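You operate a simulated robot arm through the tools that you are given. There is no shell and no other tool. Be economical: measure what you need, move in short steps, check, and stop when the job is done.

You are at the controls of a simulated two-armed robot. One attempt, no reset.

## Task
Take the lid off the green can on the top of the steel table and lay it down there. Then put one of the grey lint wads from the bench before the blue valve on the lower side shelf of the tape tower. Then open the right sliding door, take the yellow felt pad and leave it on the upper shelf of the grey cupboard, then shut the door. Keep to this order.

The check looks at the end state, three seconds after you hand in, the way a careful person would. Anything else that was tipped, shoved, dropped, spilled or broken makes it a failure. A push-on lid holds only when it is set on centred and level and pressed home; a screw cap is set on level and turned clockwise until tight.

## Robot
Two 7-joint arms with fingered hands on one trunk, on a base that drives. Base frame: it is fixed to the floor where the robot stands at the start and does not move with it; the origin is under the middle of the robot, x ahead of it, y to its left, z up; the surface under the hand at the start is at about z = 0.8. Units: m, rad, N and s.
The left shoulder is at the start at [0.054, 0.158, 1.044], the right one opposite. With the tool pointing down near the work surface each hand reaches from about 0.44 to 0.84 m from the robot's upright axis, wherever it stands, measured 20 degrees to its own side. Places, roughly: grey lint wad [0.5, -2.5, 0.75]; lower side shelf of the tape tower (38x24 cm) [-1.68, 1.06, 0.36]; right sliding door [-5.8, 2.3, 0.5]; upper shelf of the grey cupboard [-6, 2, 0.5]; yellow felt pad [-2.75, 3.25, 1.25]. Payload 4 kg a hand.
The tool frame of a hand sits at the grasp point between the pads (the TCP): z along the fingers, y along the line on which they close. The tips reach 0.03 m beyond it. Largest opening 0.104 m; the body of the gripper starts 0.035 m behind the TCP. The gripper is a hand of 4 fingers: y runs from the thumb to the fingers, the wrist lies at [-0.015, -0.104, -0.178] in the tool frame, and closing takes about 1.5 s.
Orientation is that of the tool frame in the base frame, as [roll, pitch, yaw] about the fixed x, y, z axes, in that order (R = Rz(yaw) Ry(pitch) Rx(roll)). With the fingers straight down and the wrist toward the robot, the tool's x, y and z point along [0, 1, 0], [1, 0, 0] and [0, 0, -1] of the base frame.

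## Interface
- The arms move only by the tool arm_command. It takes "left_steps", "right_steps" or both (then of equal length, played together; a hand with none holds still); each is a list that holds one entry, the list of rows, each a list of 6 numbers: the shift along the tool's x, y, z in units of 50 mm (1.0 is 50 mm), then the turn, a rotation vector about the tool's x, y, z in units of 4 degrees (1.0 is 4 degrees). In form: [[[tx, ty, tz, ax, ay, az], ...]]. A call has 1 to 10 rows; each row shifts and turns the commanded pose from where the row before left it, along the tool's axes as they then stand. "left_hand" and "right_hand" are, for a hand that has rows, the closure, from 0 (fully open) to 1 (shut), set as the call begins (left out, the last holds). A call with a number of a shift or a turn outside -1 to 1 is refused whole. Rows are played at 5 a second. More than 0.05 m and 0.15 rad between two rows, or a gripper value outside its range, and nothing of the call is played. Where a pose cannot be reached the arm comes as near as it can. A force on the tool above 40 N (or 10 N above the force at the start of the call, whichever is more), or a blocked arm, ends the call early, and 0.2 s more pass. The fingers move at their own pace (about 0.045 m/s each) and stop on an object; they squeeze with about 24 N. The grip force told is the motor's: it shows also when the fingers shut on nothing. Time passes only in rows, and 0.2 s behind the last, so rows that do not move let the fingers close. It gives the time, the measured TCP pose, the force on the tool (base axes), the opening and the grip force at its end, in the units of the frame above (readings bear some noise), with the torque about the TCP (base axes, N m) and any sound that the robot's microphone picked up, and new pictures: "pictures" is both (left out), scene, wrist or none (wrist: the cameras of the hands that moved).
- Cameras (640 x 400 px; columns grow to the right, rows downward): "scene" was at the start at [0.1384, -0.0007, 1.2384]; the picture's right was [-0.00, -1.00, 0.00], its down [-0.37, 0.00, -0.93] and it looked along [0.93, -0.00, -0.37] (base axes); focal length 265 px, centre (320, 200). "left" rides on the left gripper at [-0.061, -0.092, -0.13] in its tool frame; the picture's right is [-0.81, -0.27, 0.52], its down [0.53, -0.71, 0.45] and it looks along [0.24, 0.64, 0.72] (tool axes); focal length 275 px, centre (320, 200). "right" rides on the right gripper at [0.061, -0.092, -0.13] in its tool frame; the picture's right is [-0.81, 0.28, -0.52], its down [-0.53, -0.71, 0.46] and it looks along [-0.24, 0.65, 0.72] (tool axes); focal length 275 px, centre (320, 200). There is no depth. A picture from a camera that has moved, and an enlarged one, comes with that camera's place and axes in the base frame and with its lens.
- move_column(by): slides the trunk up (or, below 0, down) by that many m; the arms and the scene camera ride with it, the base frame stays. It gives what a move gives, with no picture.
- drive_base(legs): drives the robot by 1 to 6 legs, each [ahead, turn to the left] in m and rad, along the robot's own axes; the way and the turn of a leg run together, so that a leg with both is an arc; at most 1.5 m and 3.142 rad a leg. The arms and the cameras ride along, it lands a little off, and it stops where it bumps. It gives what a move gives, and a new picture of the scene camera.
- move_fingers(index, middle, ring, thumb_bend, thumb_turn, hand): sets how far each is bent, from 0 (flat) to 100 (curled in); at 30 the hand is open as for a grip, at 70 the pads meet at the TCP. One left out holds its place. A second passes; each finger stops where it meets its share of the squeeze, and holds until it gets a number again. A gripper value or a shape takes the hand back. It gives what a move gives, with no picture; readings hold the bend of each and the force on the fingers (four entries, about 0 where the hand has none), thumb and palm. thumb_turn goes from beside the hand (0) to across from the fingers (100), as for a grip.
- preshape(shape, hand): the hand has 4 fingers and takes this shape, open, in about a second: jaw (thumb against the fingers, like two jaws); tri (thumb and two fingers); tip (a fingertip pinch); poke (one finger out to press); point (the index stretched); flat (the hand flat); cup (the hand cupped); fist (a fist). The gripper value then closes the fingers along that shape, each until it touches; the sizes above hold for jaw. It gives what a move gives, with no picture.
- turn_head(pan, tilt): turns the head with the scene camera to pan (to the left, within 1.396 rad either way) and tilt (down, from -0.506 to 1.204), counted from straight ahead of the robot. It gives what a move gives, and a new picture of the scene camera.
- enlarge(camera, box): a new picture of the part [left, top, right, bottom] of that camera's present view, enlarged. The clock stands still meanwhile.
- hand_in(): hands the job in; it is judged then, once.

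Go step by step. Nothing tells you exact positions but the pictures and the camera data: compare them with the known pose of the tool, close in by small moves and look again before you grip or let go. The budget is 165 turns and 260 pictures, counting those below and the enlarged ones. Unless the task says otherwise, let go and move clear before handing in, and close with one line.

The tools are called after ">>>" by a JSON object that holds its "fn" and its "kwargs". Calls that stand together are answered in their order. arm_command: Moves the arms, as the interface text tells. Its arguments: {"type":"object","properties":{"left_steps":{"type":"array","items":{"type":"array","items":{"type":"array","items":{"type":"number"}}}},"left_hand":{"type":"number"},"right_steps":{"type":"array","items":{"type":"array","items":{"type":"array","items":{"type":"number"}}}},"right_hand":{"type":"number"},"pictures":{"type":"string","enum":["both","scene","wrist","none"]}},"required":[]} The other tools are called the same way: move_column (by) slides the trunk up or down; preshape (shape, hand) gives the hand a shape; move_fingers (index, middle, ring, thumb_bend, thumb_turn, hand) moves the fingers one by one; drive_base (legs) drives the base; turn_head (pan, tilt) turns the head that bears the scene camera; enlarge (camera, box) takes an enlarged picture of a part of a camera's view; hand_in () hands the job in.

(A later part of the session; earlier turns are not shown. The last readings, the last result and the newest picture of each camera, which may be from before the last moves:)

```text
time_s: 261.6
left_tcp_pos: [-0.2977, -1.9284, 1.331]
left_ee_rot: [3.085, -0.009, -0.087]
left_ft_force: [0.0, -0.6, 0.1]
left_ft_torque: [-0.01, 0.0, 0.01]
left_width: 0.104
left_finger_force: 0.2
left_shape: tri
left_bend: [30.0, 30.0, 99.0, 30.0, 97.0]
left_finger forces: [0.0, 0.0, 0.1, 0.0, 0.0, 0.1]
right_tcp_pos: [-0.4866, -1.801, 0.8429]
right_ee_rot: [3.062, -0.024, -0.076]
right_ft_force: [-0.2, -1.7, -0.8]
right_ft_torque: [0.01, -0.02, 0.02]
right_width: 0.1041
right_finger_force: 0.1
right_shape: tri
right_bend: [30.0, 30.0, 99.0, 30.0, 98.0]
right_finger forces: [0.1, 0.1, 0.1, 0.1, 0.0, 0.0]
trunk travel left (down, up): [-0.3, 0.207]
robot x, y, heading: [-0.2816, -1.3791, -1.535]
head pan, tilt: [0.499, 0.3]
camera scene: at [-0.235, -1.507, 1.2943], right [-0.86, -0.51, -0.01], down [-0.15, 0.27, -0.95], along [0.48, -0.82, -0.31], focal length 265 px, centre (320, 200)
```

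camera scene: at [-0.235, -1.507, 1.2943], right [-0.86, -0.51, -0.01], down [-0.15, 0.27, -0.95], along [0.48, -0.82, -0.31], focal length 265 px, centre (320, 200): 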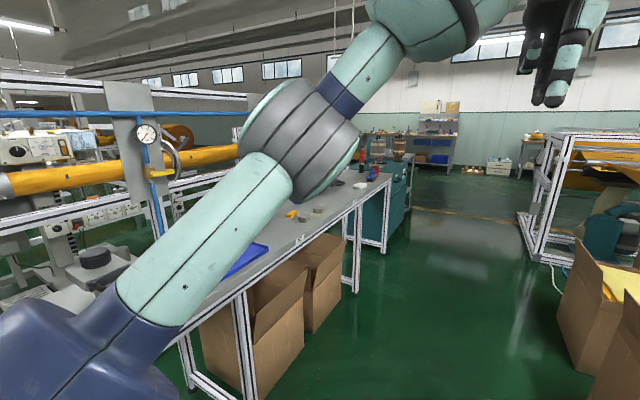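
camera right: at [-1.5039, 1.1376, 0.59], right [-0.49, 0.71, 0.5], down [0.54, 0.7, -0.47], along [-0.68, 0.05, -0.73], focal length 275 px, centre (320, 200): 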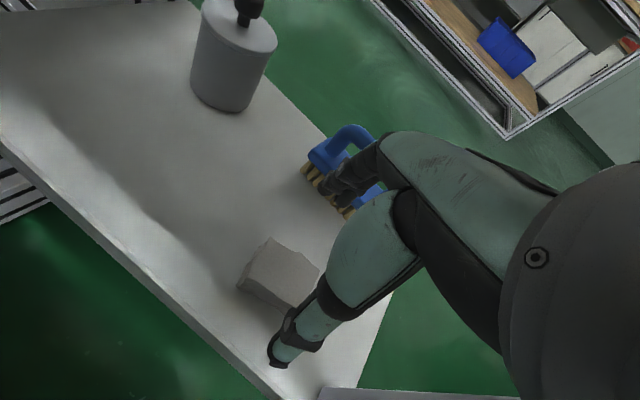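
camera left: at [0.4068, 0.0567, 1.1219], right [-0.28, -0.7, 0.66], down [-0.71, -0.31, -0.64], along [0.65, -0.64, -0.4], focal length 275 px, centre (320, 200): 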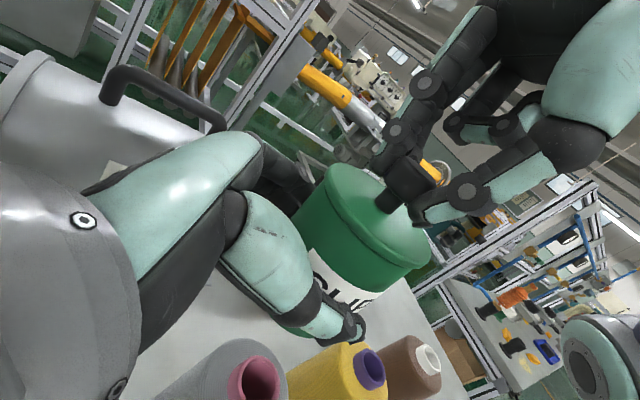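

>>> {"fn": "drive_base", "kwargs": {"legs": [[0, -0.06], [1.2, 0], [0.9, 0], [0, -0.8]]}}

>>> {"fn": "turn_head", "kwargs": {"pan": -0.75, "tilt": 0.3}}

```text
time_s: 275.5
left_tcp_pos: [-0.7707, -3.8087, 1.338]
left_ee_rot: [3.071, -0.011, -0.952]
left_ft_force: [-0.1, -0.2, -0.4]
left_ft_torque: [-0.02, 0.01, -0.01]
left_width: 0.1037
left_finger_force: 0.1
left_shape: tri
left_bend: [30.0, 30.0, 99.0, 30.0, 97.0]
left_finger forces: [0.1, 0.1, 0.0, 0.0, 0.0, 0.0]
right_tcp_pos: [-0.8056, -3.5913, 0.8447]
right_ee_rot: [3.062, -0.024, -0.941]
right_ft_force: [-0.8, -1.0, -0.9]
right_ft_torque: [-0.01, -0.01, -0.03]
right_width: 0.1039
right_finger_force: 0.0
right_shape: tri
right_bend: [30.0, 30.0, 99.0, 30.0, 98.0]
right_finger forces: [0.0, 0.1, 0.1, 0.0, 0.1, 0.1]
trunk travel left (down, up): [-0.3, 0.207]
robot x, y, heading: [-0.351, -3.4777, -2.4]
head pan, tilt: [0.499, 0.3]
camera scene: at [-0.4178, -3.5979, 1.2944], right [-0.94, 0.33, -0.01], down [0.11, 0.29, -0.95], along [-0.31, -0.9, -0.31], focal length 265 px, centre (320, 200)
```

scene: 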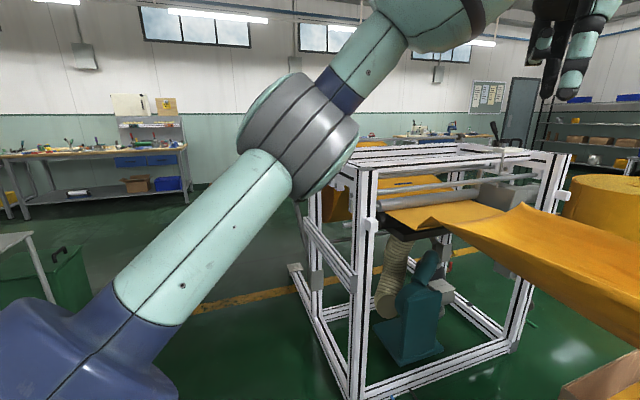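

```text
time_s: 276.9
left_tcp_pos: [-0.7594, -3.7969, 1.3453]
left_ee_rot: [3.061, -0.013, -0.951]
left_ft_force: [0.3, 0.0, -0.1]
left_ft_torque: [0.04, 0.0, 0.02]
left_width: 0.104
left_finger_force: 0.2
left_shape: tri
left_bend: [30.0, 30.0, 99.0, 30.0, 98.0]
left_finger forces: [0.1, 0.0, 0.0, 0.0, 0.0, 0.0]
right_tcp_pos: [-0.804, -3.5853, 0.8398]
right_ee_rot: [3.086, -0.019, -0.951]
right_ft_force: [0.1, -0.7, 0.5]
right_ft_torque: [0.03, -0.02, -0.02]
right_width: 0.1039
right_finger_force: 0.1
right_shape: tri
right_bend: [30.0, 30.0, 99.0, 30.0, 98.0]
right_finger forces: [0.0, 0.0, 0.1, 0.1, 0.0, 0.0]
trunk travel left (down, up): [-0.3, 0.207]
robot x, y, heading: [-0.3502, -3.4743, -2.402]
head pan, tilt: [-0.75, 0.3]
camera scene: at [-0.4805, -3.5087, 1.2946], right [0.01, 1.0, 0.01], down [0.31, 0.01, -0.95], along [-0.95, 0.01, -0.3], focal length 265 px, centre (320, 200)
```

scene: 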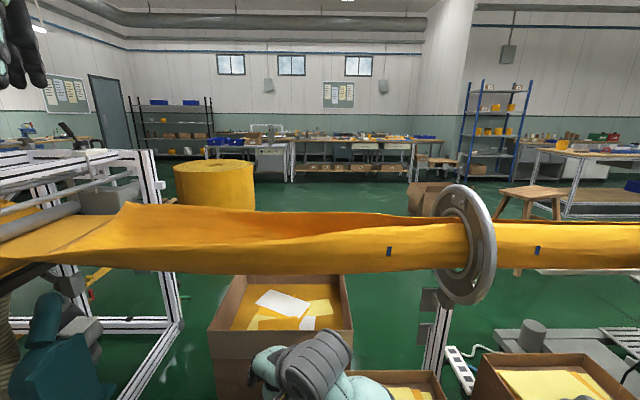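

Another web blocks the way here, but the frame ends at y ≈ -5.64 and there is wide floor south of it. I'll go around it.

>>> {"fn": "drive_base", "kwargs": {"legs": [[0, 0.83], [1.5, 0], [1.45, 0], [0, -1.571]]}}

>>> {"fn": "turn_head", "kwargs": {"pan": -0.2, "tilt": 0.4}}

```text
time_s: 299.0
left_tcp_pos: [-0.8168, -6.4109, 1.3447]
left_ee_rot: [3.059, -0.012, -1.641]
left_ft_force: [-0.1, 0.1, 0.0]
left_ft_torque: [-0.01, 0.0, 0.01]
left_width: 0.1038
left_finger_force: 0.1
left_shape: tri
left_bend: [30.0, 30.0, 99.0, 30.0, 98.0]
left_finger forces: [0.0, 0.0, 0.0, 0.0, 0.0, 0.0]
right_tcp_pos: [-0.7212, -6.2207, 0.8464]
right_ee_rot: [3.064, -0.025, -1.63]
right_ft_force: [-0.3, -0.1, -0.3]
right_ft_torque: [0.03, 0.0, -0.03]
right_width: 0.104
right_finger_force: 0.0
right_shape: tri
right_bend: [30.0, 30.0, 99.0, 30.0, 98.0]
right_finger forces: [0.0, 0.1, 0.1, 0.0, 0.1, 0.0]
trunk travel left (down, up): [-0.3, 0.207]
robot x, y, heading: [-0.2968, -6.4306, -3.09]
head pan, tilt: [-0.75, 0.3]
camera scene: at [-0.4174, -6.3754, 1.2946], right [0.64, 0.76, 0.01], down [0.24, -0.19, -0.95], along [-0.73, 0.62, -0.31], focal length 265 px, centre (320, 200)
```

scene: 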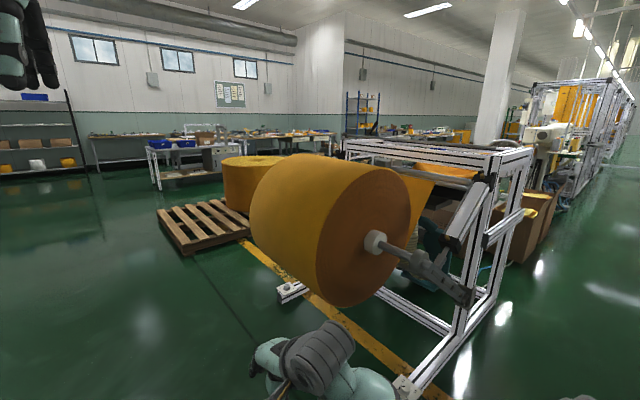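

```text
time_s: 300.0
left_tcp_pos: [-0.8029, -6.4085, 1.3512]
left_ee_rot: [3.039, -0.008, -1.645]
left_ft_force: [0.5, 1.1, -0.3]
left_ft_torque: [0.02, -0.03, 0.02]
left_width: 0.1038
left_finger_force: 0.0
left_shape: tri
left_bend: [30.0, 30.0, 99.0, 30.0, 98.0]
left_finger forces: [0.0, 0.0, 0.0, 0.0, 0.1, 0.0]
right_tcp_pos: [-0.7155, -6.2173, 0.8411]
right_ee_rot: [3.09, -0.022, -1.638]
right_ft_force: [-0.2, 0.1, 1.2]
right_ft_torque: [-0.02, -0.02, -0.04]
right_width: 0.1038
right_finger_force: 0.0
right_shape: tri
right_bend: [30.0, 30.0, 99.0, 30.0, 98.0]
right_finger forces: [0.0, 0.0, 0.0, 0.0, 0.1, 0.0]
trunk travel left (down, up): [-0.3, 0.207]
robot x, y, heading: [-0.3001, -6.4323, -3.09]
head pan, tilt: [-0.201, 0.4]
camera scene: at [-0.4379, -6.4223, 1.285], right [0.15, 0.99, 0.0], down [0.4, -0.06, -0.92], along [-0.91, 0.14, -0.4], focal length 265 px, centre (320, 200)
```

scene: 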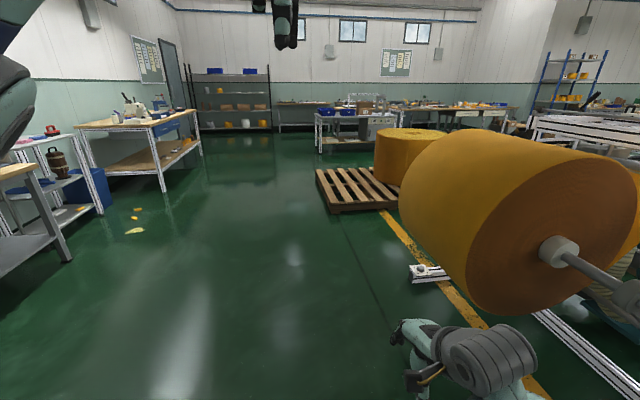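

Open floor to the west. I'll drive west past the roll stand, then north through the gap at x ≈ -2.48.

>>> {"fn": "drive_base", "kwargs": {"legs": [[1.5, 0], [0.68, 0], [0, -1.62], [1.5, 0], [1.5, 0]]}}

>>> {"fn": "turn_head", "kwargs": {"pan": 0.1, "tilt": 0.3}}

```text
time_s: 330.9
left_tcp_pos: [-2.4398, -2.9802, 1.3522]
left_ee_rot: [3.04, -0.01, 3.024]
left_ft_force: [0.2, -0.1, 0.6]
left_ft_torque: [0.01, -0.01, 0.03]
left_width: 0.1039
left_finger_force: 0.2
left_shape: tri
left_bend: [30.0, 30.0, 99.0, 30.0, 98.0]
left_finger forces: [0.0, 0.1, 0.0, 0.1, 0.0, 0.1]
right_tcp_pos: [-2.2546, -3.0765, 0.8412]
right_ee_rot: [3.09, -0.02, 3.032]
right_ft_force: [0.2, -1.0, 0.3]
right_ft_torque: [-0.01, -0.03, 0.01]
right_width: 0.104
right_finger_force: 0.1
right_shape: tri
right_bend: [30.0, 30.0, 99.0, 30.0, 98.0]
right_finger forces: [0.0, 0.0, 0.0, 0.0, 0.0, 0.0]
trunk travel left (down, up): [-0.3, 0.207]
robot x, y, heading: [-2.4869, -3.482, 1.575]
head pan, tilt: [-0.201, 0.4]
camera scene: at [-2.4703, -3.3463, 1.285], right [0.98, -0.19, 0.0], down [-0.08, -0.39, -0.92], along [0.18, 0.9, -0.4], focal length 265 px, centre (320, 200)
```

scene: 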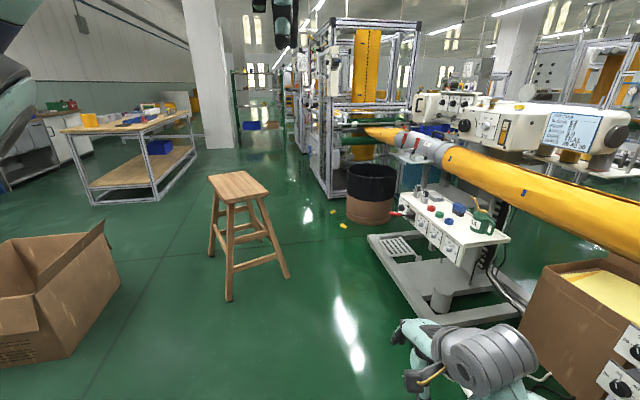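

```text
time_s: 331.7
left_tcp_pos: [-2.4358, -2.9966, 1.3613]
left_ee_rot: [3.008, 0.007, 3.009]
left_ft_force: [-0.4, 0.3, 0.1]
left_ft_torque: [0.0, 0.02, -0.02]
left_width: 0.1038
left_finger_force: 0.1
left_shape: tri
left_bend: [30.0, 30.0, 99.0, 30.0, 98.0]
left_finger forces: [0.0, 0.0, 0.1, 0.1, 0.0, 0.0]
right_tcp_pos: [-2.2513, -3.0816, 0.8337]
right_ee_rot: [3.114, -0.018, 3.021]
right_ft_force: [0.0, -0.1, 0.6]
right_ft_torque: [-0.02, 0.01, 0.01]
right_width: 0.1038
right_finger_force: 0.1
right_shape: tri
right_bend: [30.0, 30.0, 99.0, 30.0, 98.0]
right_finger forces: [0.1, 0.0, 0.0, 0.1, 0.0, 0.0]
trunk travel left (down, up): [-0.3, 0.207]
robot x, y, heading: [-2.4874, -3.4826, 1.577]
head pan, tilt: [0.099, 0.3]
camera scene: at [-2.4979, -3.3452, 1.2943], right [0.99, 0.1, 0.0], down [0.03, -0.31, -0.95], along [-0.1, 0.95, -0.31], focal length 265 px, centre (320, 200)
```

scene: 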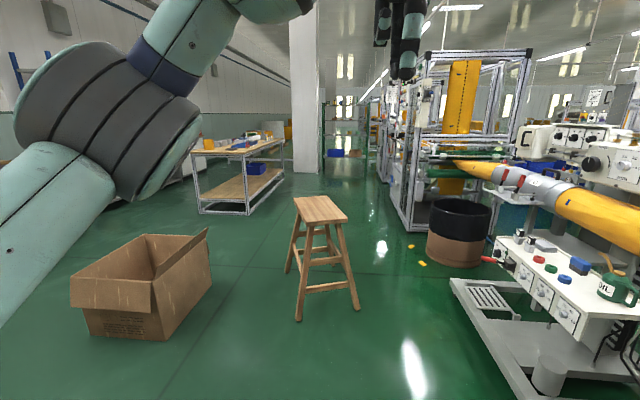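

A stool and a carton stand ahead, with a lane between them at x ≈ -3.17. I'll raise the trunk so the elbows clear the stool and go through that lane.

>>> {"fn": "move_column", "kwargs": {"by": 0.2}}

>>> {"fn": "drive_base", "kwargs": {"legs": [[0, 0.66], [1.08, 0], [0, -0.66]]}}

>>> {"fn": "turn_head", "kwargs": {"pan": 0.0, "tilt": 0.75}}

```text
time_s: 333.9
left_tcp_pos: [-2.4341, -2.9936, 1.5616]
left_ee_rot: [3.006, 0.006, 3.009]
left_ft_force: [0.3, 0.4, -0.1]
left_ft_torque: [0.02, -0.02, 0.03]
left_width: 0.1039
left_finger_force: 0.0
left_shape: tri
left_bend: [30.0, 30.0, 99.0, 30.0, 98.0]
left_finger forces: [0.1, 0.0, 0.1, 0.1, 0.0, 0.1]
right_tcp_pos: [-2.2505, -3.0804, 1.0321]
right_ee_rot: [3.125, -0.014, 3.02]
right_ft_force: [0.1, 0.3, 0.6]
right_ft_torque: [0.0, -0.02, 0.01]
right_width: 0.104
right_finger_force: 0.0
right_shape: tri
right_bend: [30.0, 30.0, 99.0, 30.0, 98.0]
right_finger forces: [0.0, 0.0, 0.0, 0.0, 0.0, 0.0]
trunk travel left (down, up): [-0.5, 0.007]
robot x, y, heading: [-2.4877, -3.4796, 1.576]
head pan, tilt: [0.099, 0.3]
```

```text
time_s: 343.9
left_tcp_pos: [-3.1681, -2.1484, 1.5596]
left_ee_rot: [3.026, -0.011, 3.082]
left_ft_force: [-0.1, -0.8, 0.4]
left_ft_torque: [0.0, -0.03, -0.03]
left_width: 0.104
left_finger_force: 0.0
left_shape: tri
left_bend: [30.0, 30.0, 99.0, 30.0, 98.0]
left_finger forces: [0.0, 0.0, 0.1, 0.0, 0.1, 0.1]
right_tcp_pos: [-2.9777, -2.2137, 1.0401]
right_ee_rot: [3.101, -0.021, 3.088]
right_ft_force: [-0.1, -0.8, 0.8]
right_ft_torque: [0.0, 0.0, -0.04]
right_width: 0.1038
right_finger_force: 0.0
right_shape: tri
right_bend: [30.0, 30.0, 99.0, 30.0, 98.0]
right_finger forces: [0.1, 0.0, 0.0, 0.1, 0.1, 0.0]
trunk travel left (down, up): [-0.5, 0.007]
robot x, y, heading: [-3.1915, -2.6337, 1.638]
head pan, tilt: [0.099, 0.3]
camera scene: at [-3.2104, -2.4959, 1.4943], right [0.99, 0.16, 0.0], down [0.05, -0.3, -0.95], along [-0.15, 0.94, -0.31], focal length 265 px, centre (320, 200)
```

scene: 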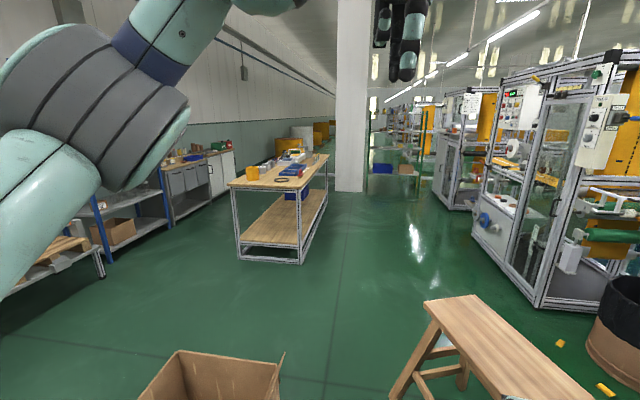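

```text
time_s: 344.8
left_tcp_pos: [-3.1632, -2.1676, 1.5683]
left_ee_rot: [3.001, 0.001, 3.068]
left_ft_force: [0.7, 0.6, 0.0]
left_ft_torque: [-0.01, -0.02, 0.01]
left_width: 0.104
left_finger_force: 0.0
left_shape: tri
left_bend: [30.0, 30.0, 99.0, 30.0, 97.0]
left_finger forces: [0.1, 0.1, 0.0, 0.0, 0.0, 0.0]
right_tcp_pos: [-2.9741, -2.2244, 1.0328]
right_ee_rot: [3.132, -0.017, 3.076]
right_ft_force: [-0.3, -1.0, -0.9]
right_ft_torque: [0.02, 0.01, -0.02]
right_width: 0.1039
right_finger_force: 0.1
right_shape: tri
right_bend: [30.0, 30.0, 99.0, 30.0, 98.0]
right_finger forces: [0.0, 0.0, 0.0, 0.0, 0.0, 0.0]
trunk travel left (down, up): [-0.5, 0.007]
robot x, y, heading: [-3.1904, -2.6396, 1.634]
head pan, tilt: [0.0, 0.75]
camera scene: at [-3.2007, -2.5072, 1.4543], right [1.0, 0.06, 0.0], down [0.04, -0.69, -0.72], along [-0.05, 0.72, -0.69], focal length 265 px, centre (320, 200)
```

scene: 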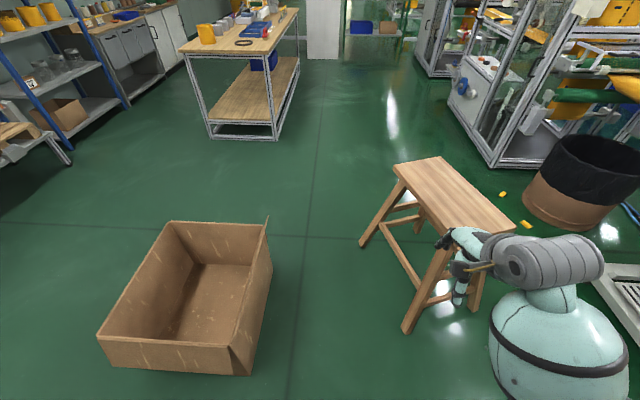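

The lane by the stool is tight, but west of the carton it is wide open. I'll go around that way, then north along x ≈ -5.05 toward the cupboards on the west wall.

>>> {"fn": "drive_base", "kwargs": {"legs": [[0, 1.508], [1.4, 0], [0.45, 0], [0, -1.571], [1.5, 0], [1.3, 0]]}}

>>> {"fn": "turn_head", "kwargs": {"pan": 0.4, "tilt": 0.45}}

```text
time_s: 377.7
left_tcp_pos: [-5.1055, 0.64, 1.5669]
left_ee_rot: [3.002, 0.001, 3.038]
left_ft_force: [-0.2, 0.5, 0.7]
left_ft_torque: [-0.01, 0.0, -0.03]
left_width: 0.1039
left_finger_force: 0.0
left_shape: tri
left_bend: [30.0, 30.0, 99.0, 30.0, 98.0]
left_finger forces: [0.0, 0.0, 0.1, 0.0, 0.0, 0.0]
right_tcp_pos: [-4.9186, 0.5771, 1.0331]
right_ee_rot: [3.132, -0.018, 3.049]
right_ft_force: [-0.3, -0.9, 0.5]
right_ft_torque: [0.03, 0.02, 0.01]
right_width: 0.1042
right_finger_force: 0.0
right_shape: tri
right_bend: [30.0, 30.0, 99.0, 30.0, 98.0]
right_finger forces: [0.0, 0.0, 0.0, 0.1, 0.0, 0.1]
trunk travel left (down, up): [-0.5, 0.007]
robot x, y, heading: [-5.1448, 0.1696, 1.606]
head pan, tilt: [0.0, 0.75]
camera scene: at [-5.1527, 0.3008, 1.4541], right [1.0, 0.03, 0.0], down [0.02, -0.69, -0.72], along [-0.02, 0.72, -0.69], focal length 265 px, centre (320, 200)
```

scene: 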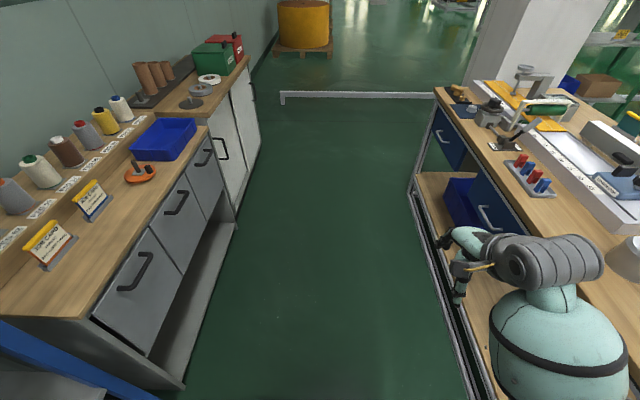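

```text
time_s: 378.6
left_tcp_pos: [-5.099, 0.6237, 1.5758]
left_ee_rot: [2.968, 0.016, 3.02]
left_ft_force: [-0.3, 0.3, -0.5]
left_ft_torque: [-0.01, 0.04, 0.02]
left_width: 0.1036
left_finger_force: 0.1
left_shape: tri
left_bend: [30.0, 30.0, 99.0, 30.0, 98.0]
left_finger forces: [0.0, 0.1, 0.1, 0.0, 0.0, 0.0]
right_tcp_pos: [-4.914, 0.5697, 1.0227]
right_ee_rot: [-3.117, -0.013, 3.038]
right_ft_force: [0.0, 0.4, 0.4]
right_ft_torque: [-0.01, 0.01, -0.02]
right_width: 0.1038
right_finger_force: 0.1
right_shape: tri
right_bend: [30.0, 30.0, 99.0, 30.0, 97.0]
right_finger forces: [0.1, 0.0, 0.0, 0.0, 0.1, 0.0]
trunk travel left (down, up): [-0.5, 0.007]
robot x, y, heading: [-5.1446, 0.1682, 1.608]
head pan, tilt: [0.4, 0.45]
camera scene: at [-5.1883, 0.302, 1.4805], right [0.91, 0.42, -0.01], down [0.18, -0.41, -0.89], along [-0.38, 0.81, -0.45], focal length 265 px, centre (320, 200)
```

scene: 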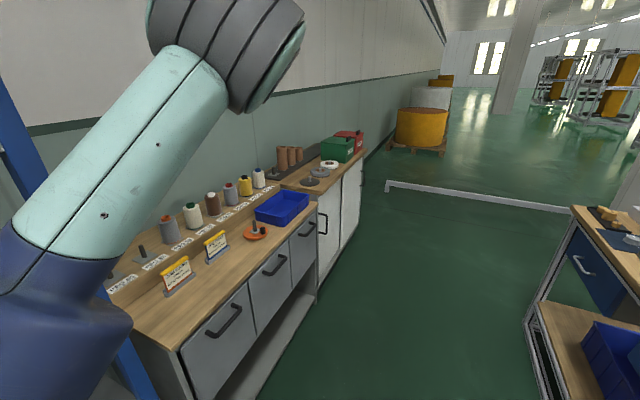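

I've found it: the grey cupboard is the cabinet with two sliding doors, front at x ≈ -5.77, from y ≈ 1.55 to 2.45. I'll drive up and face it.

>>> {"fn": "drive_base", "kwargs": {"legs": [[0, -0.08], [1.45, 0], [0.5, 0], [0, 1.61]]}}

>>> {"fn": "turn_head", "kwargs": {"pan": 0.0, "tilt": 0.85}}

```text
time_s: 393.9
left_tcp_pos: [-5.5067, 2.1435, 1.5734]
left_ee_rot: [2.989, -0.004, -1.696]
left_ft_force: [-0.5, -0.9, -0.1]
left_ft_torque: [0.03, -0.02, 0.03]
left_width: 0.1042
left_finger_force: 0.0
left_shape: tri
left_bend: [30.0, 30.0, 99.0, 30.0, 98.0]
left_finger forces: [0.0, 0.0, 0.0, 0.1, 0.1, 0.0]
right_tcp_pos: [-5.4566, 2.3302, 1.0321]
right_ee_rot: [-3.139, -0.017, -1.691]
right_ft_force: [0.2, 0.2, 0.3]
right_ft_torque: [-0.04, -0.01, 0.01]
right_width: 0.1038
right_finger_force: 0.0
right_shape: tri
right_bend: [30.0, 30.0, 99.0, 30.0, 97.0]
right_finger forces: [0.1, 0.0, 0.0, 0.0, 0.1, 0.0]
trunk travel left (down, up): [-0.5, 0.007]
robot x, y, heading: [-5.0552, 2.1025, -3.137]
head pan, tilt: [0.4, 0.45]
camera scene: at [-5.1912, 2.0627, 1.4805], right [-0.4, 0.92, -0.01], down [0.41, 0.17, -0.89], along [-0.82, -0.36, -0.45], focal length 265 px, centre (320, 200)
```

scene: 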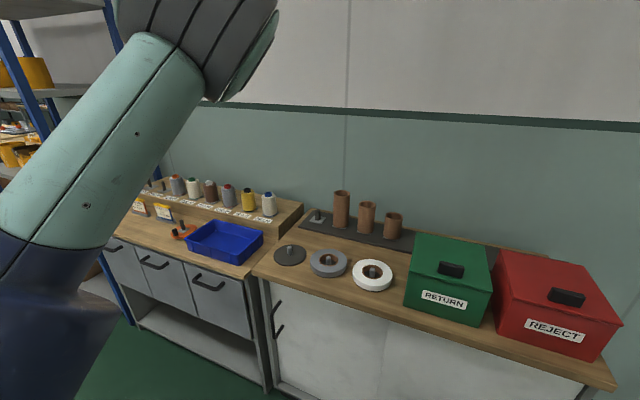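

```text
time_s: 394.8
left_tcp_pos: [-5.4873, 2.1449, 1.5791]
left_ee_rot: [2.965, 0.009, -1.709]
left_ft_force: [0.2, 0.2, -0.3]
left_ft_torque: [0.02, -0.01, 0.01]
left_width: 0.104
left_finger_force: 0.1
left_shape: tri
left_bend: [30.0, 30.0, 99.0, 30.0, 98.0]
left_finger forces: [0.0, 0.0, 0.0, 0.0, 0.0, 0.0]
right_tcp_pos: [-5.4464, 2.3317, 1.024]
right_ee_rot: [-3.107, -0.008, -1.7]
right_ft_force: [0.0, -0.7, 0.1]
right_ft_torque: [0.05, -0.03, 0.02]
right_width: 0.1037
right_finger_force: 0.1
right_shape: tri
right_bend: [30.0, 30.0, 99.0, 30.0, 97.0]
right_finger forces: [0.1, 0.0, 0.0, 0.0, 0.0, 0.0]
trunk travel left (down, up): [-0.5, 0.007]
robot x, y, heading: [-5.0586, 2.0997, -3.13]
head pan, tilt: [0.0, 0.85]
camera scene: at [-5.1834, 2.097, 1.4463], right [-0.01, 1.0, 0.0], down [0.76, 0.01, -0.65], along [-0.65, -0.01, -0.76], focal length 265 px, centre (320, 200)
```

scene: 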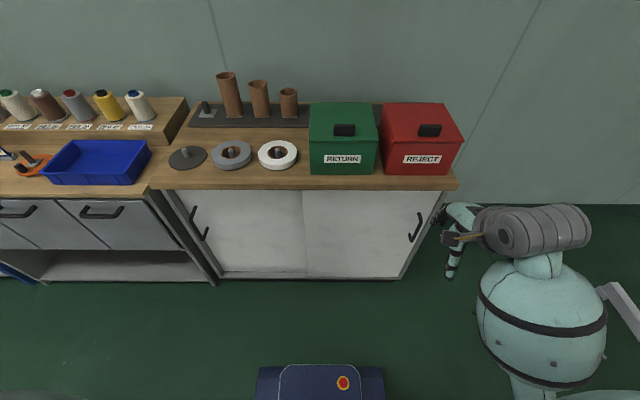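

The right sliding door's vertical handle is at about (-5.75, 2.45, z 0.51–0.70). I'll lower the trunk and turn the right hand to point forward with a horizontal closing direction, to grip that bar.

>>> {"fn": "move_column", "kwargs": {"by": -0.5}}

>>> {"fn": "preshape", "kwargs": {"shape": "jaw", "hand": "right"}}

>>> {"fn": "arm_command", "kwargs": {"right_steps": [[[0, -0.3, 0, -1, -1, -1], [0, 0, 0, -1, -1, -1], [0, 0, 0, -1, -1, -1], [0, 0, 0, -1, -1, -1], [0, 0, 0, -1, -1, -1], [0, 0, 0, -1, -1, -1], [0, 0, 0, -1, -1, -1], [0, 0, 0, -1, -1, -1], [0, 0, 0, -1, -1, -1], [0, 0, 0, -1, -1, -1]]], "pictures": "none"}}

>>> {"fn": "arm_command", "kwargs": {"right_steps": [[[0, 0, 0, -1, -1, -1], [0, 0, 0, -1, -1, -1], [0, 0, 0, -1, -1, -1], [0, 0, 0, -1, -1, -1], [0, 0, 0, -1, -1, -1], [0, 0, 0, -1, -1, -1], [0, 0, 0, -1, -1, -1], [0, 0, 0, -0.3, -0.3, -0.3], [0, 0, 0, 0, 0, 0]]]}}

```text
refused: -0.5 is not a number from -0.4 to 0.4
```

```text
time_s: 395.7
left_tcp_pos: [-5.4903, 2.1465, 1.5794]
left_ee_rot: [2.967, 0.003, -1.706]
left_ft_force: [0.2, 0.2, -0.9]
left_ft_torque: [0.01, 0.03, 0.0]
left_width: 0.1042
left_finger_force: 0.0
left_shape: tri
left_bend: [30.0, 30.0, 99.0, 30.0, 98.0]
left_finger forces: [0.0, 0.0, 0.0, 0.0, 0.1, 0.0]
right_tcp_pos: [-5.4477, 2.3319, 1.0228]
right_ee_rot: [-3.108, -0.012, -1.7]
right_ft_force: [-0.1, -0.3, -0.7]
right_ft_torque: [0.03, 0.0, 0.01]
right_width: 0.1042
right_finger_force: 0.0
right_shape: jaw
right_bend: [30.0, 30.0, 30.0, 30.0, 97.0]
right_finger forces: [0.1, 0.0, 0.0, 0.0, 0.0, 0.1]
trunk travel left (down, up): [-0.5, 0.007]
robot x, y, heading: [-5.0526, 2.0995, -3.131]
head pan, tilt: [0.0, 0.85]
```

```text
time_s: 397.9
left_tcp_pos: [-5.4885, 2.1468, 1.5818]
left_ee_rot: [2.966, 0.004, -1.709]
left_ft_force: [0.5, 0.1, 0.3]
left_ft_torque: [0.01, 0.02, -0.02]
left_width: 0.1039
left_finger_force: 0.1
left_shape: tri
left_bend: [30.0, 30.0, 99.0, 30.0, 98.0]
left_finger forces: [0.0, 0.0, 0.0, 0.0, 0.0, 0.1]
right_tcp_pos: [-5.4771, 2.3272, 1.0155]
right_ee_rot: [2.594, 0.846, -1.193]
right_ft_force: [-0.1, 0.4, 0.0]
right_ft_torque: [0.0, 0.05, 0.07]
right_width: 0.1039
right_finger_force: 0.0
right_shape: jaw
right_bend: [30.0, 30.0, 30.0, 30.0, 97.0]
right_finger forces: [0.0, 0.0, 0.0, 0.1, 0.0, 0.0]
right hand out of reach, approached as far as the arm can: row 1, 2, 3, 4, 6
trunk travel left (down, up): [-0.5, 0.007]
robot x, y, heading: [-5.06, 2.0997, -3.132]
head pan, tilt: [0.0, 0.85]
```

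```text
time_s: 399.9
left_tcp_pos: [-5.4881, 2.1461, 1.5806]
left_ee_rot: [2.967, 0.004, -1.707]
left_ft_force: [-0.5, 0.0, 0.3]
left_ft_torque: [0.03, 0.03, 0.02]
left_width: 0.1038
left_finger_force: 0.0
left_shape: tri
left_bend: [30.0, 30.0, 99.0, 30.0, 98.0]
left_finger forces: [0.1, 0.0, 0.0, 0.0, 0.0, 0.0]
right_tcp_pos: [-5.4779, 2.3263, 1.015]
right_ee_rot: [1.127, 1.551, -2.136]
right_ft_force: [0.6, 0.1, 0.6]
right_ft_torque: [0.03, 0.01, -0.01]
right_width: 0.1039
right_finger_force: 0.0
right_shape: jaw
right_bend: [30.0, 30.0, 30.0, 30.0, 97.0]
right_finger forces: [0.0, 0.0, 0.1, 0.0, 0.0, 0.0]
trunk travel left (down, up): [-0.5, 0.007]
robot x, y, heading: [-5.0561, 2.0999, -3.137]
head pan, tilt: [0.0, 0.85]
camera scene: at [-5.1842, 2.0983, 1.4461], right [-0.01, 1.0, 0.0], down [0.76, 0.01, -0.65], along [-0.65, -0.01, -0.76], focal length 265 px, centre (320, 200)
camera right: at [-5.338, 2.3996, 0.9512], right [0.49, -0.32, 0.81], down [-0.36, 0.77, 0.52], along [-0.79, -0.55, 0.26], focal length 275 px, centre (320, 200)
```

scene: 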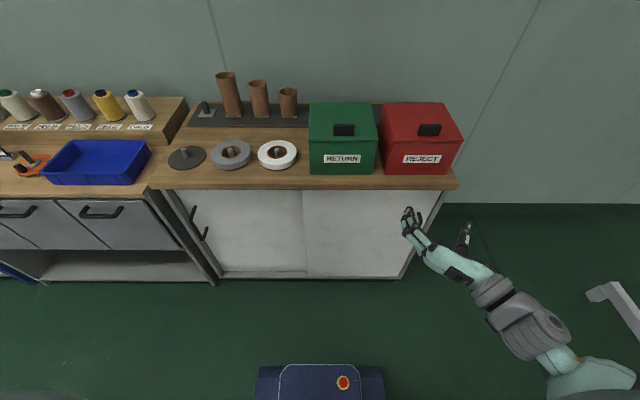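
right: 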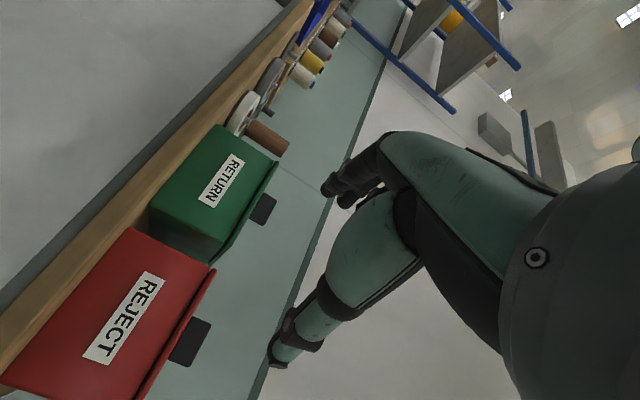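

The hand now points forward with its closing direction horizontal. I'll lower the trunk 0.4 m to bring it to handle height and view.

>>> {"fn": "move_column", "kwargs": {"by": -0.4}}

>>> {"fn": "arm_command", "kwargs": {"right_steps": [[[0, 0, 0, -0.8, 0, 0], [0, 0, 0, -0.8, 0, 0], [0, -0.6, 0, 0, 0, 0], [0, -0.7, 0, 0, 0, 0], [0, -0.6, 0, 0, 0, 0], [0, 0, 0, 0, 0, 0]]]}}

>>> {"fn": "turn_head", "kwargs": {"pan": -0.3, "tilt": 0.5}}

```text
time_s: 403.7
left_tcp_pos: [-5.4874, 2.1438, 1.1799]
left_ee_rot: [2.97, 0.001, -1.705]
left_ft_force: [0.2, -0.2, -0.1]
left_ft_torque: [-0.03, -0.04, -0.01]
left_width: 0.1039
left_finger_force: 0.1
left_shape: tri
left_bend: [30.0, 30.0, 99.0, 30.0, 98.0]
left_finger forces: [0.0, 0.1, 0.0, 0.0, 0.1, 0.1]
right_tcp_pos: [-5.4763, 2.3261, 0.6145]
right_ee_rot: [1.155, 1.55, -2.106]
right_ft_force: [0.6, -0.5, -0.3]
right_ft_torque: [0.01, 0.01, 0.02]
right_width: 0.1039
right_finger_force: 0.0
right_shape: jaw
right_bend: [30.0, 30.0, 30.0, 30.0, 97.0]
right_finger forces: [0.0, 0.0, 0.1, 0.0, 0.1, 0.0]
trunk travel left (down, up): [-0.1, 0.407]
robot x, y, heading: [-5.0545, 2.101, -3.132]
head pan, tilt: [0.0, 0.85]
```

```text
time_s: 405.1
left_tcp_pos: [-5.4882, 2.1434, 1.1798]
left_ee_rot: [2.97, 0.0, -1.703]
left_ft_force: [-0.3, 0.6, 0.5]
left_ft_torque: [-0.01, -0.02, 0.02]
left_width: 0.1039
left_finger_force: 0.2
left_shape: tri
left_bend: [30.0, 30.0, 99.0, 30.0, 98.0]
left_finger forces: [0.0, 0.0, 0.1, 0.0, 0.0, 0.0]
right_tcp_pos: [-5.4766, 2.4202, 0.613]
right_ee_rot: [1.084, 1.549, -2.067]
right_ft_force: [-0.9, 0.2, -0.4]
right_ft_torque: [0.01, -0.02, 0.02]
right_width: 0.1038
right_finger_force: 0.1
right_shape: jaw
right_bend: [30.0, 30.0, 30.0, 30.0, 97.0]
right_finger forces: [0.0, 0.0, 0.0, 0.0, 0.1, 0.0]
trunk travel left (down, up): [-0.1, 0.407]
robot x, y, heading: [-5.0532, 2.1021, -3.131]
head pan, tilt: [0.0, 0.85]
camera scene: at [-5.179, 2.0984, 1.0459], right [-0.01, 1.0, 0.0], down [0.76, 0.01, -0.65], along [-0.65, -0.01, -0.76], focal length 265 px, centre (320, 200)
camera right: at [-5.345, 2.5089, 0.5488], right [0.52, -0.26, 0.81], down [-0.44, 0.73, 0.52], along [-0.73, -0.63, 0.26], focal length 275 px, centre (320, 200)
```

scene: 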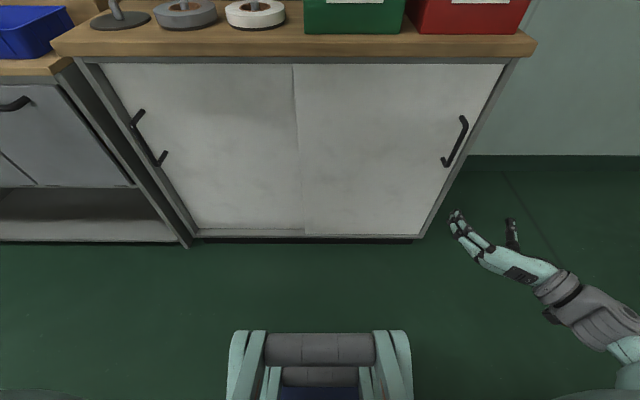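
right: 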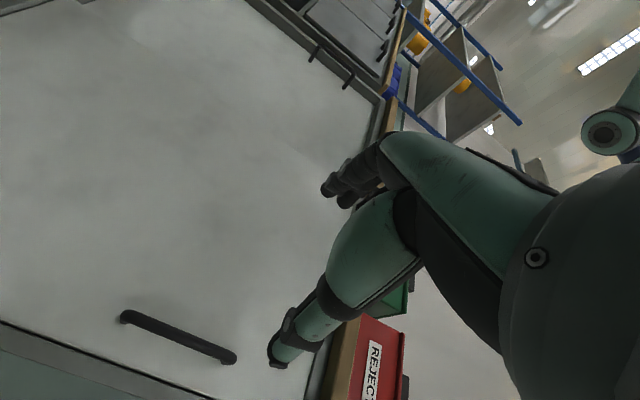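

```text
time_s: 405.9
left_tcp_pos: [-5.4872, 2.1447, 1.1782]
left_ee_rot: [2.969, 0.002, -1.704]
left_ft_force: [0.7, 0.2, 0.1]
left_ft_torque: [-0.05, 0.0, 0.01]
left_width: 0.104
left_finger_force: 0.1
left_shape: tri
left_bend: [30.0, 30.0, 99.0, 30.0, 98.0]
left_finger forces: [0.1, 0.0, 0.0, 0.1, 0.0, 0.1]
right_tcp_pos: [-5.4752, 2.4196, 0.6138]
right_ee_rot: [1.029, 1.55, -2.123]
right_ft_force: [-0.8, 0.4, 0.3]
right_ft_torque: [0.01, 0.01, 0.01]
right_width: 0.1041
right_finger_force: 0.0
right_shape: jaw
right_bend: [30.0, 30.0, 30.0, 30.0, 97.0]
right_finger forces: [0.1, 0.1, 0.0, 0.0, 0.0, 0.1]
trunk travel left (down, up): [-0.1, 0.407]
robot x, y, heading: [-5.0548, 2.1021, -3.137]
head pan, tilt: [-0.3, 0.499]
camera scene: at [-5.1883, 2.1252, 1.0757], right [0.29, 0.96, 0.0], down [0.47, -0.14, -0.87], along [-0.83, 0.25, -0.49], focal length 265 px, centre (320, 200)
```

scene: 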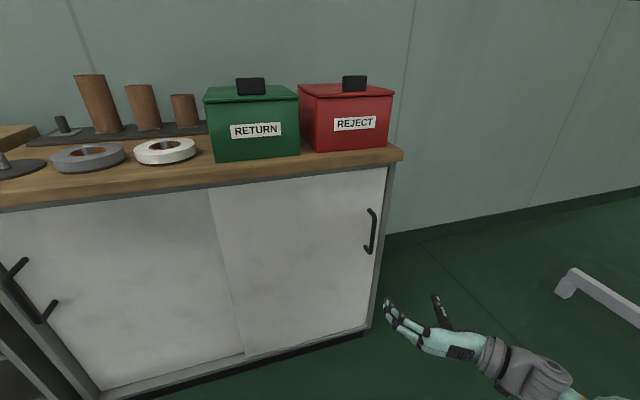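

Handle centre is at about (-5.776, 2.463, 0.59). I'll align laterally and advance with the hand open.

>>> {"fn": "arm_command", "kwargs": {"right_steps": [[[0.23, -0.43, 0, 0, 0, 0], [0.23, -0.43, 0, 0, 0, 0], [0, 0, 0.8, 0, 0, 0], [0, 0, 0.9, 0, 0, 0], [0, 0, 0.9, 0, 0, 0], [0, 0, 0.9, 0, 0, 0], [0, 0, 0.8, 0, 0, 0], [0, 0, 0, 0, 0, 0]]]}}

```text
time_s: 407.7
left_tcp_pos: [-5.4877, 2.144, 1.1776]
left_ee_rot: [2.971, 0.0, -1.704]
left_ft_force: [0.0, -0.3, 0.3]
left_ft_torque: [0.0, 0.01, 0.01]
left_width: 0.1039
left_finger_force: 0.0
left_shape: tri
left_bend: [30.0, 30.0, 99.0, 30.0, 98.0]
left_finger forces: [0.0, 0.0, 0.0, 0.0, 0.0, 0.0]
right_tcp_pos: [-5.6917, 2.4665, 0.5912]
right_ee_rot: [1.112, 1.55, -2.038]
right_ft_force: [-0.1, -0.3, 1.0]
right_ft_torque: [0.02, -0.02, -0.01]
right_width: 0.1041
right_finger_force: 0.1
right_shape: jaw
right_bend: [30.0, 30.0, 30.0, 30.0, 97.0]
right_finger forces: [0.0, 0.0, 0.1, 0.1, 0.0, 0.0]
trunk travel left (down, up): [-0.1, 0.407]
robot x, y, heading: [-5.0523, 2.1003, -3.134]
head pan, tilt: [-0.3, 0.499]
camera scene: at [-5.1881, 2.1254, 1.0758], right [0.29, 0.96, 0.0], down [0.47, -0.14, -0.87], along [-0.83, 0.25, -0.49], focal length 265 px, centre (320, 200)
camera right: at [-5.5605, 2.5539, 0.5276], right [0.52, -0.27, 0.81], down [-0.44, 0.73, 0.52], along [-0.73, -0.63, 0.26], focal length 275 px, centre (320, 200)
```

scene: 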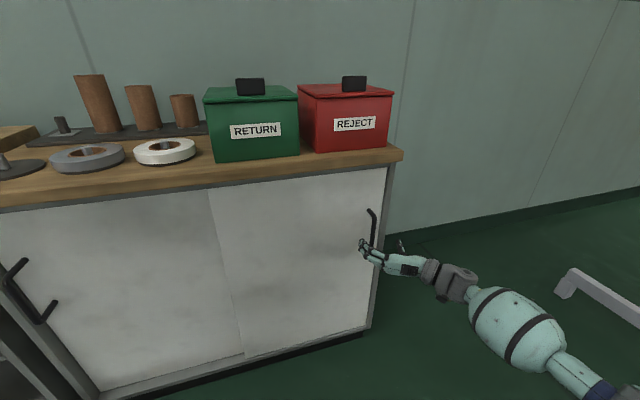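
right: 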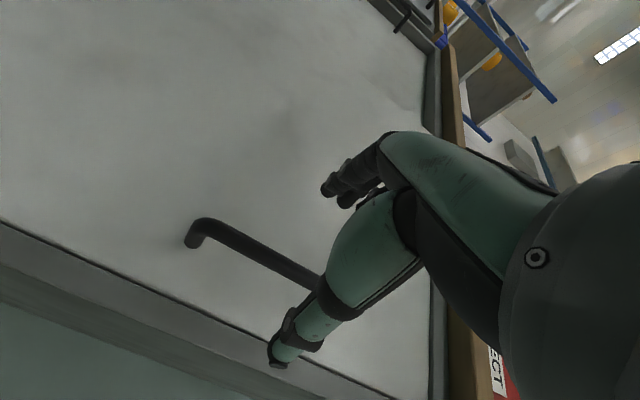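

The bar is between thumb and fingers. Advancing the last 5 cm and gripping.

>>> {"fn": "arm_command", "kwargs": {"right_steps": [[[0, 0.2, 0.3, 0, 0, 0], [0, 0, 0.4, 0, 0, 0], [0, 0, 0.35, 0, 0, 0], [0, 0, 0, 0, 0, 0]]], "pictures": "none"}}

>>> {"fn": "arm_command", "kwargs": {"right_steps": [[[0, 0, 0, 0, 0, 0], [0, 0, 0, 0, 0, 0], [0, 0, 0, 0, 0, 0], [0, 0, 0, 0, 0, 0], [0, 0, 0, 0, 0, 0], [0, 0, 0, 0, 0, 0], [0, 0, 0, 0, 0, 0], [0, 0, 0, 0, 0, 0]]], "right_hand": 1, "pictures": "wrist"}}

```text
time_s: 408.7
left_tcp_pos: [-5.4869, 2.1446, 1.1794]
left_ee_rot: [2.97, 0.001, -1.705]
left_ft_force: [-0.7, -0.2, 0.0]
left_ft_torque: [-0.03, 0.0, 0.05]
left_width: 0.1039
left_finger_force: 0.1
left_shape: tri
left_bend: [30.0, 30.0, 99.0, 30.0, 98.0]
left_finger forces: [0.1, 0.1, 0.0, 0.0, 0.0, 0.1]
right_tcp_pos: [-5.7442, 2.4554, 0.5913]
right_ee_rot: [0.984, 1.549, -2.164]
right_ft_force: [0.1, -0.3, 0.1]
right_ft_torque: [0.01, -0.01, -0.03]
right_width: 0.1039
right_finger_force: 0.1
right_shape: jaw
right_bend: [30.0, 30.0, 30.0, 30.0, 97.0]
right_finger forces: [0.0, 0.0, 0.0, 0.0, 0.0, 0.0]
trunk travel left (down, up): [-0.1, 0.407]
robot x, y, heading: [-5.054, 2.1001, -3.137]
head pan, tilt: [-0.3, 0.499]
```

```text
time_s: 410.5
left_tcp_pos: [-5.4886, 2.1446, 1.1778]
left_ee_rot: [2.969, 0.002, -1.704]
left_ft_force: [-0.1, -0.5, 1.3]
left_ft_torque: [0.01, 0.01, 0.02]
left_width: 0.1043
left_finger_force: 0.0
left_shape: tri
left_bend: [30.0, 30.0, 99.0, 30.0, 98.0]
left_finger forces: [0.0, 0.0, 0.1, 0.0, 0.1, 0.0]
right_tcp_pos: [-5.7452, 2.4572, 0.591]
right_ee_rot: [1.063, 1.55, -2.088]
right_ft_force: [-12.2, 0.9, -0.6]
right_ft_torque: [0.05, -0.03, 0.12]
right_width: 0.0044
right_finger_force: 23.9
right_shape: jaw
right_bend: [70.0, 70.0, 70.0, 75.0, 100.0]
right_finger forces: [12.9, 4.4, 2.6, 0.0, 21.6, 0.0]
trunk travel left (down, up): [-0.1, 0.407]
robot x, y, heading: [-5.0606, 2.1007, -3.131]
head pan, tilt: [-0.3, 0.499]
camera right: at [-5.6145, 2.5441, 0.5275], right [0.52, -0.27, 0.81], down [-0.44, 0.73, 0.52], along [-0.73, -0.63, 0.26], focal length 275 px, centre (320, 200)
```

right: 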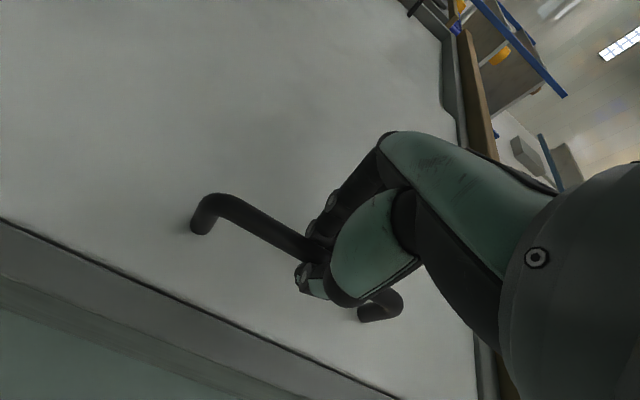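

The bar is gripped. I'll slide the door to the left (-y), gently at first.

>>> {"fn": "arm_command", "kwargs": {"right_steps": [[[0, 0.15, 0, 0, 0, 0], [0, 0.3, 0, 0, 0, 0], [0, 0.4, 0, 0, 0, 0], [0, 0.5, 0, 0, 0, 0], [0, 0.5, 0, 0, 0, 0], [0, 0, 0, 0, 0, 0]]], "pictures": "scene"}}

```text
time_s: 411.9
left_tcp_pos: [-5.4897, 2.145, 1.1783]
left_ee_rot: [2.973, 0.001, -1.703]
left_ft_force: [0.2, 0.2, -0.3]
left_ft_torque: [-0.01, 0.0, -0.01]
left_width: 0.104
left_finger_force: 0.2
left_shape: tri
left_bend: [30.0, 30.0, 99.0, 30.0, 98.0]
left_finger forces: [0.0, 0.0, 0.0, 0.0, 0.0, 0.1]
right_tcp_pos: [-5.7428, 2.3639, 0.5919]
right_ee_rot: [1.135, 1.551, -2.015]
right_ft_force: [-20.0, -1.7, -2.9]
right_ft_torque: [0.08, -0.09, 0.16]
right_width: 0.0044
right_finger_force: 24.3
right_shape: jaw
right_bend: [70.0, 70.0, 70.0, 75.0, 100.0]
right_finger forces: [13.8, 5.8, 3.8, 0.0, 22.0, 0.0]
trunk travel left (down, up): [-0.1, 0.407]
robot x, y, heading: [-5.0583, 2.1047, -3.131]
head pan, tilt: [-0.3, 0.499]
camera scene: at [-5.1906, 2.1253, 1.0754], right [0.29, 0.96, 0.0], down [0.47, -0.14, -0.87], along [-0.83, 0.25, -0.49], focal length 265 px, centre (320, 200)
```

scene: 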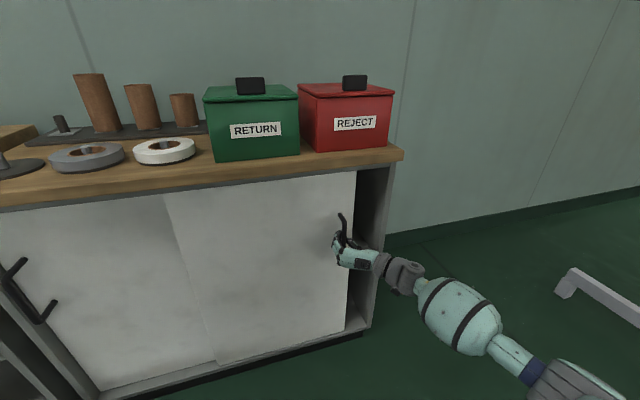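

The door slides freely. I'll continue to about 0.36 m total.

>>> {"fn": "arm_command", "kwargs": {"right_steps": [[[0, 0.6, 0.05, 0, 0, 0], [0, 0.7, 0.03, 0, 0, 0], [0, 0.8, 0, 0, 0, 0], [0, 0.8, 0, 0, 0, 0], [0, 0.8, 0, 0, 0, 0], [0, 0.8, 0, 0, 0, 0], [0, 0.7, 0, 0, 0, 0], [0, 0, 0, 0, 0, 0]]], "pictures": "scene"}}

```text
time_s: 413.7
left_tcp_pos: [-5.4888, 2.1451, 1.1779]
left_ee_rot: [2.97, 0.003, -1.705]
left_ft_force: [-0.5, 0.0, 0.6]
left_ft_torque: [-0.04, 0.03, 0.0]
left_width: 0.104
left_finger_force: 0.0
left_shape: tri
left_bend: [30.0, 30.0, 99.0, 30.0, 98.0]
left_finger forces: [0.1, 0.0, 0.0, 0.1, 0.0, 0.0]
right_tcp_pos: [-5.7524, 2.1031, 0.5978]
right_ee_rot: [1.175, 1.549, -1.975]
right_ft_force: [-4.8, -2.2, -6.2]
right_ft_torque: [-0.07, -0.09, 0.04]
right_width: 0.0039
right_finger_force: 23.7
right_shape: jaw
right_bend: [70.0, 70.0, 70.0, 78.0, 100.0]
right_finger forces: [6.1, 0.0, 1.7, 0.0, 0.0, 0.0]
trunk travel left (down, up): [-0.1, 0.407]
robot x, y, heading: [-5.0593, 2.1024, -3.131]
head pan, tilt: [-0.3, 0.499]
camera scene: at [-5.1898, 2.1253, 1.0756], right [0.29, 0.96, 0.0], down [0.47, -0.14, -0.87], along [-0.83, 0.25, -0.49], focal length 265 px, centre (320, 200)
```

scene: 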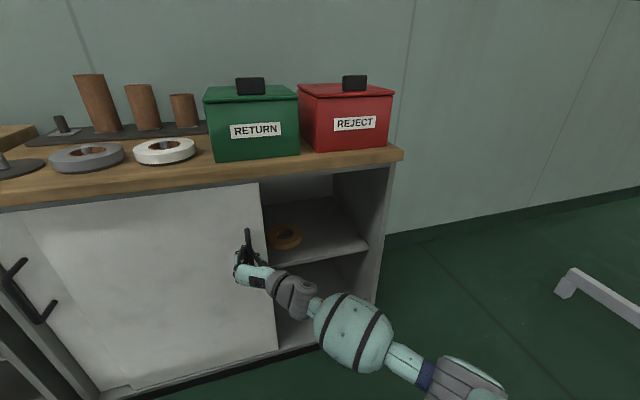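

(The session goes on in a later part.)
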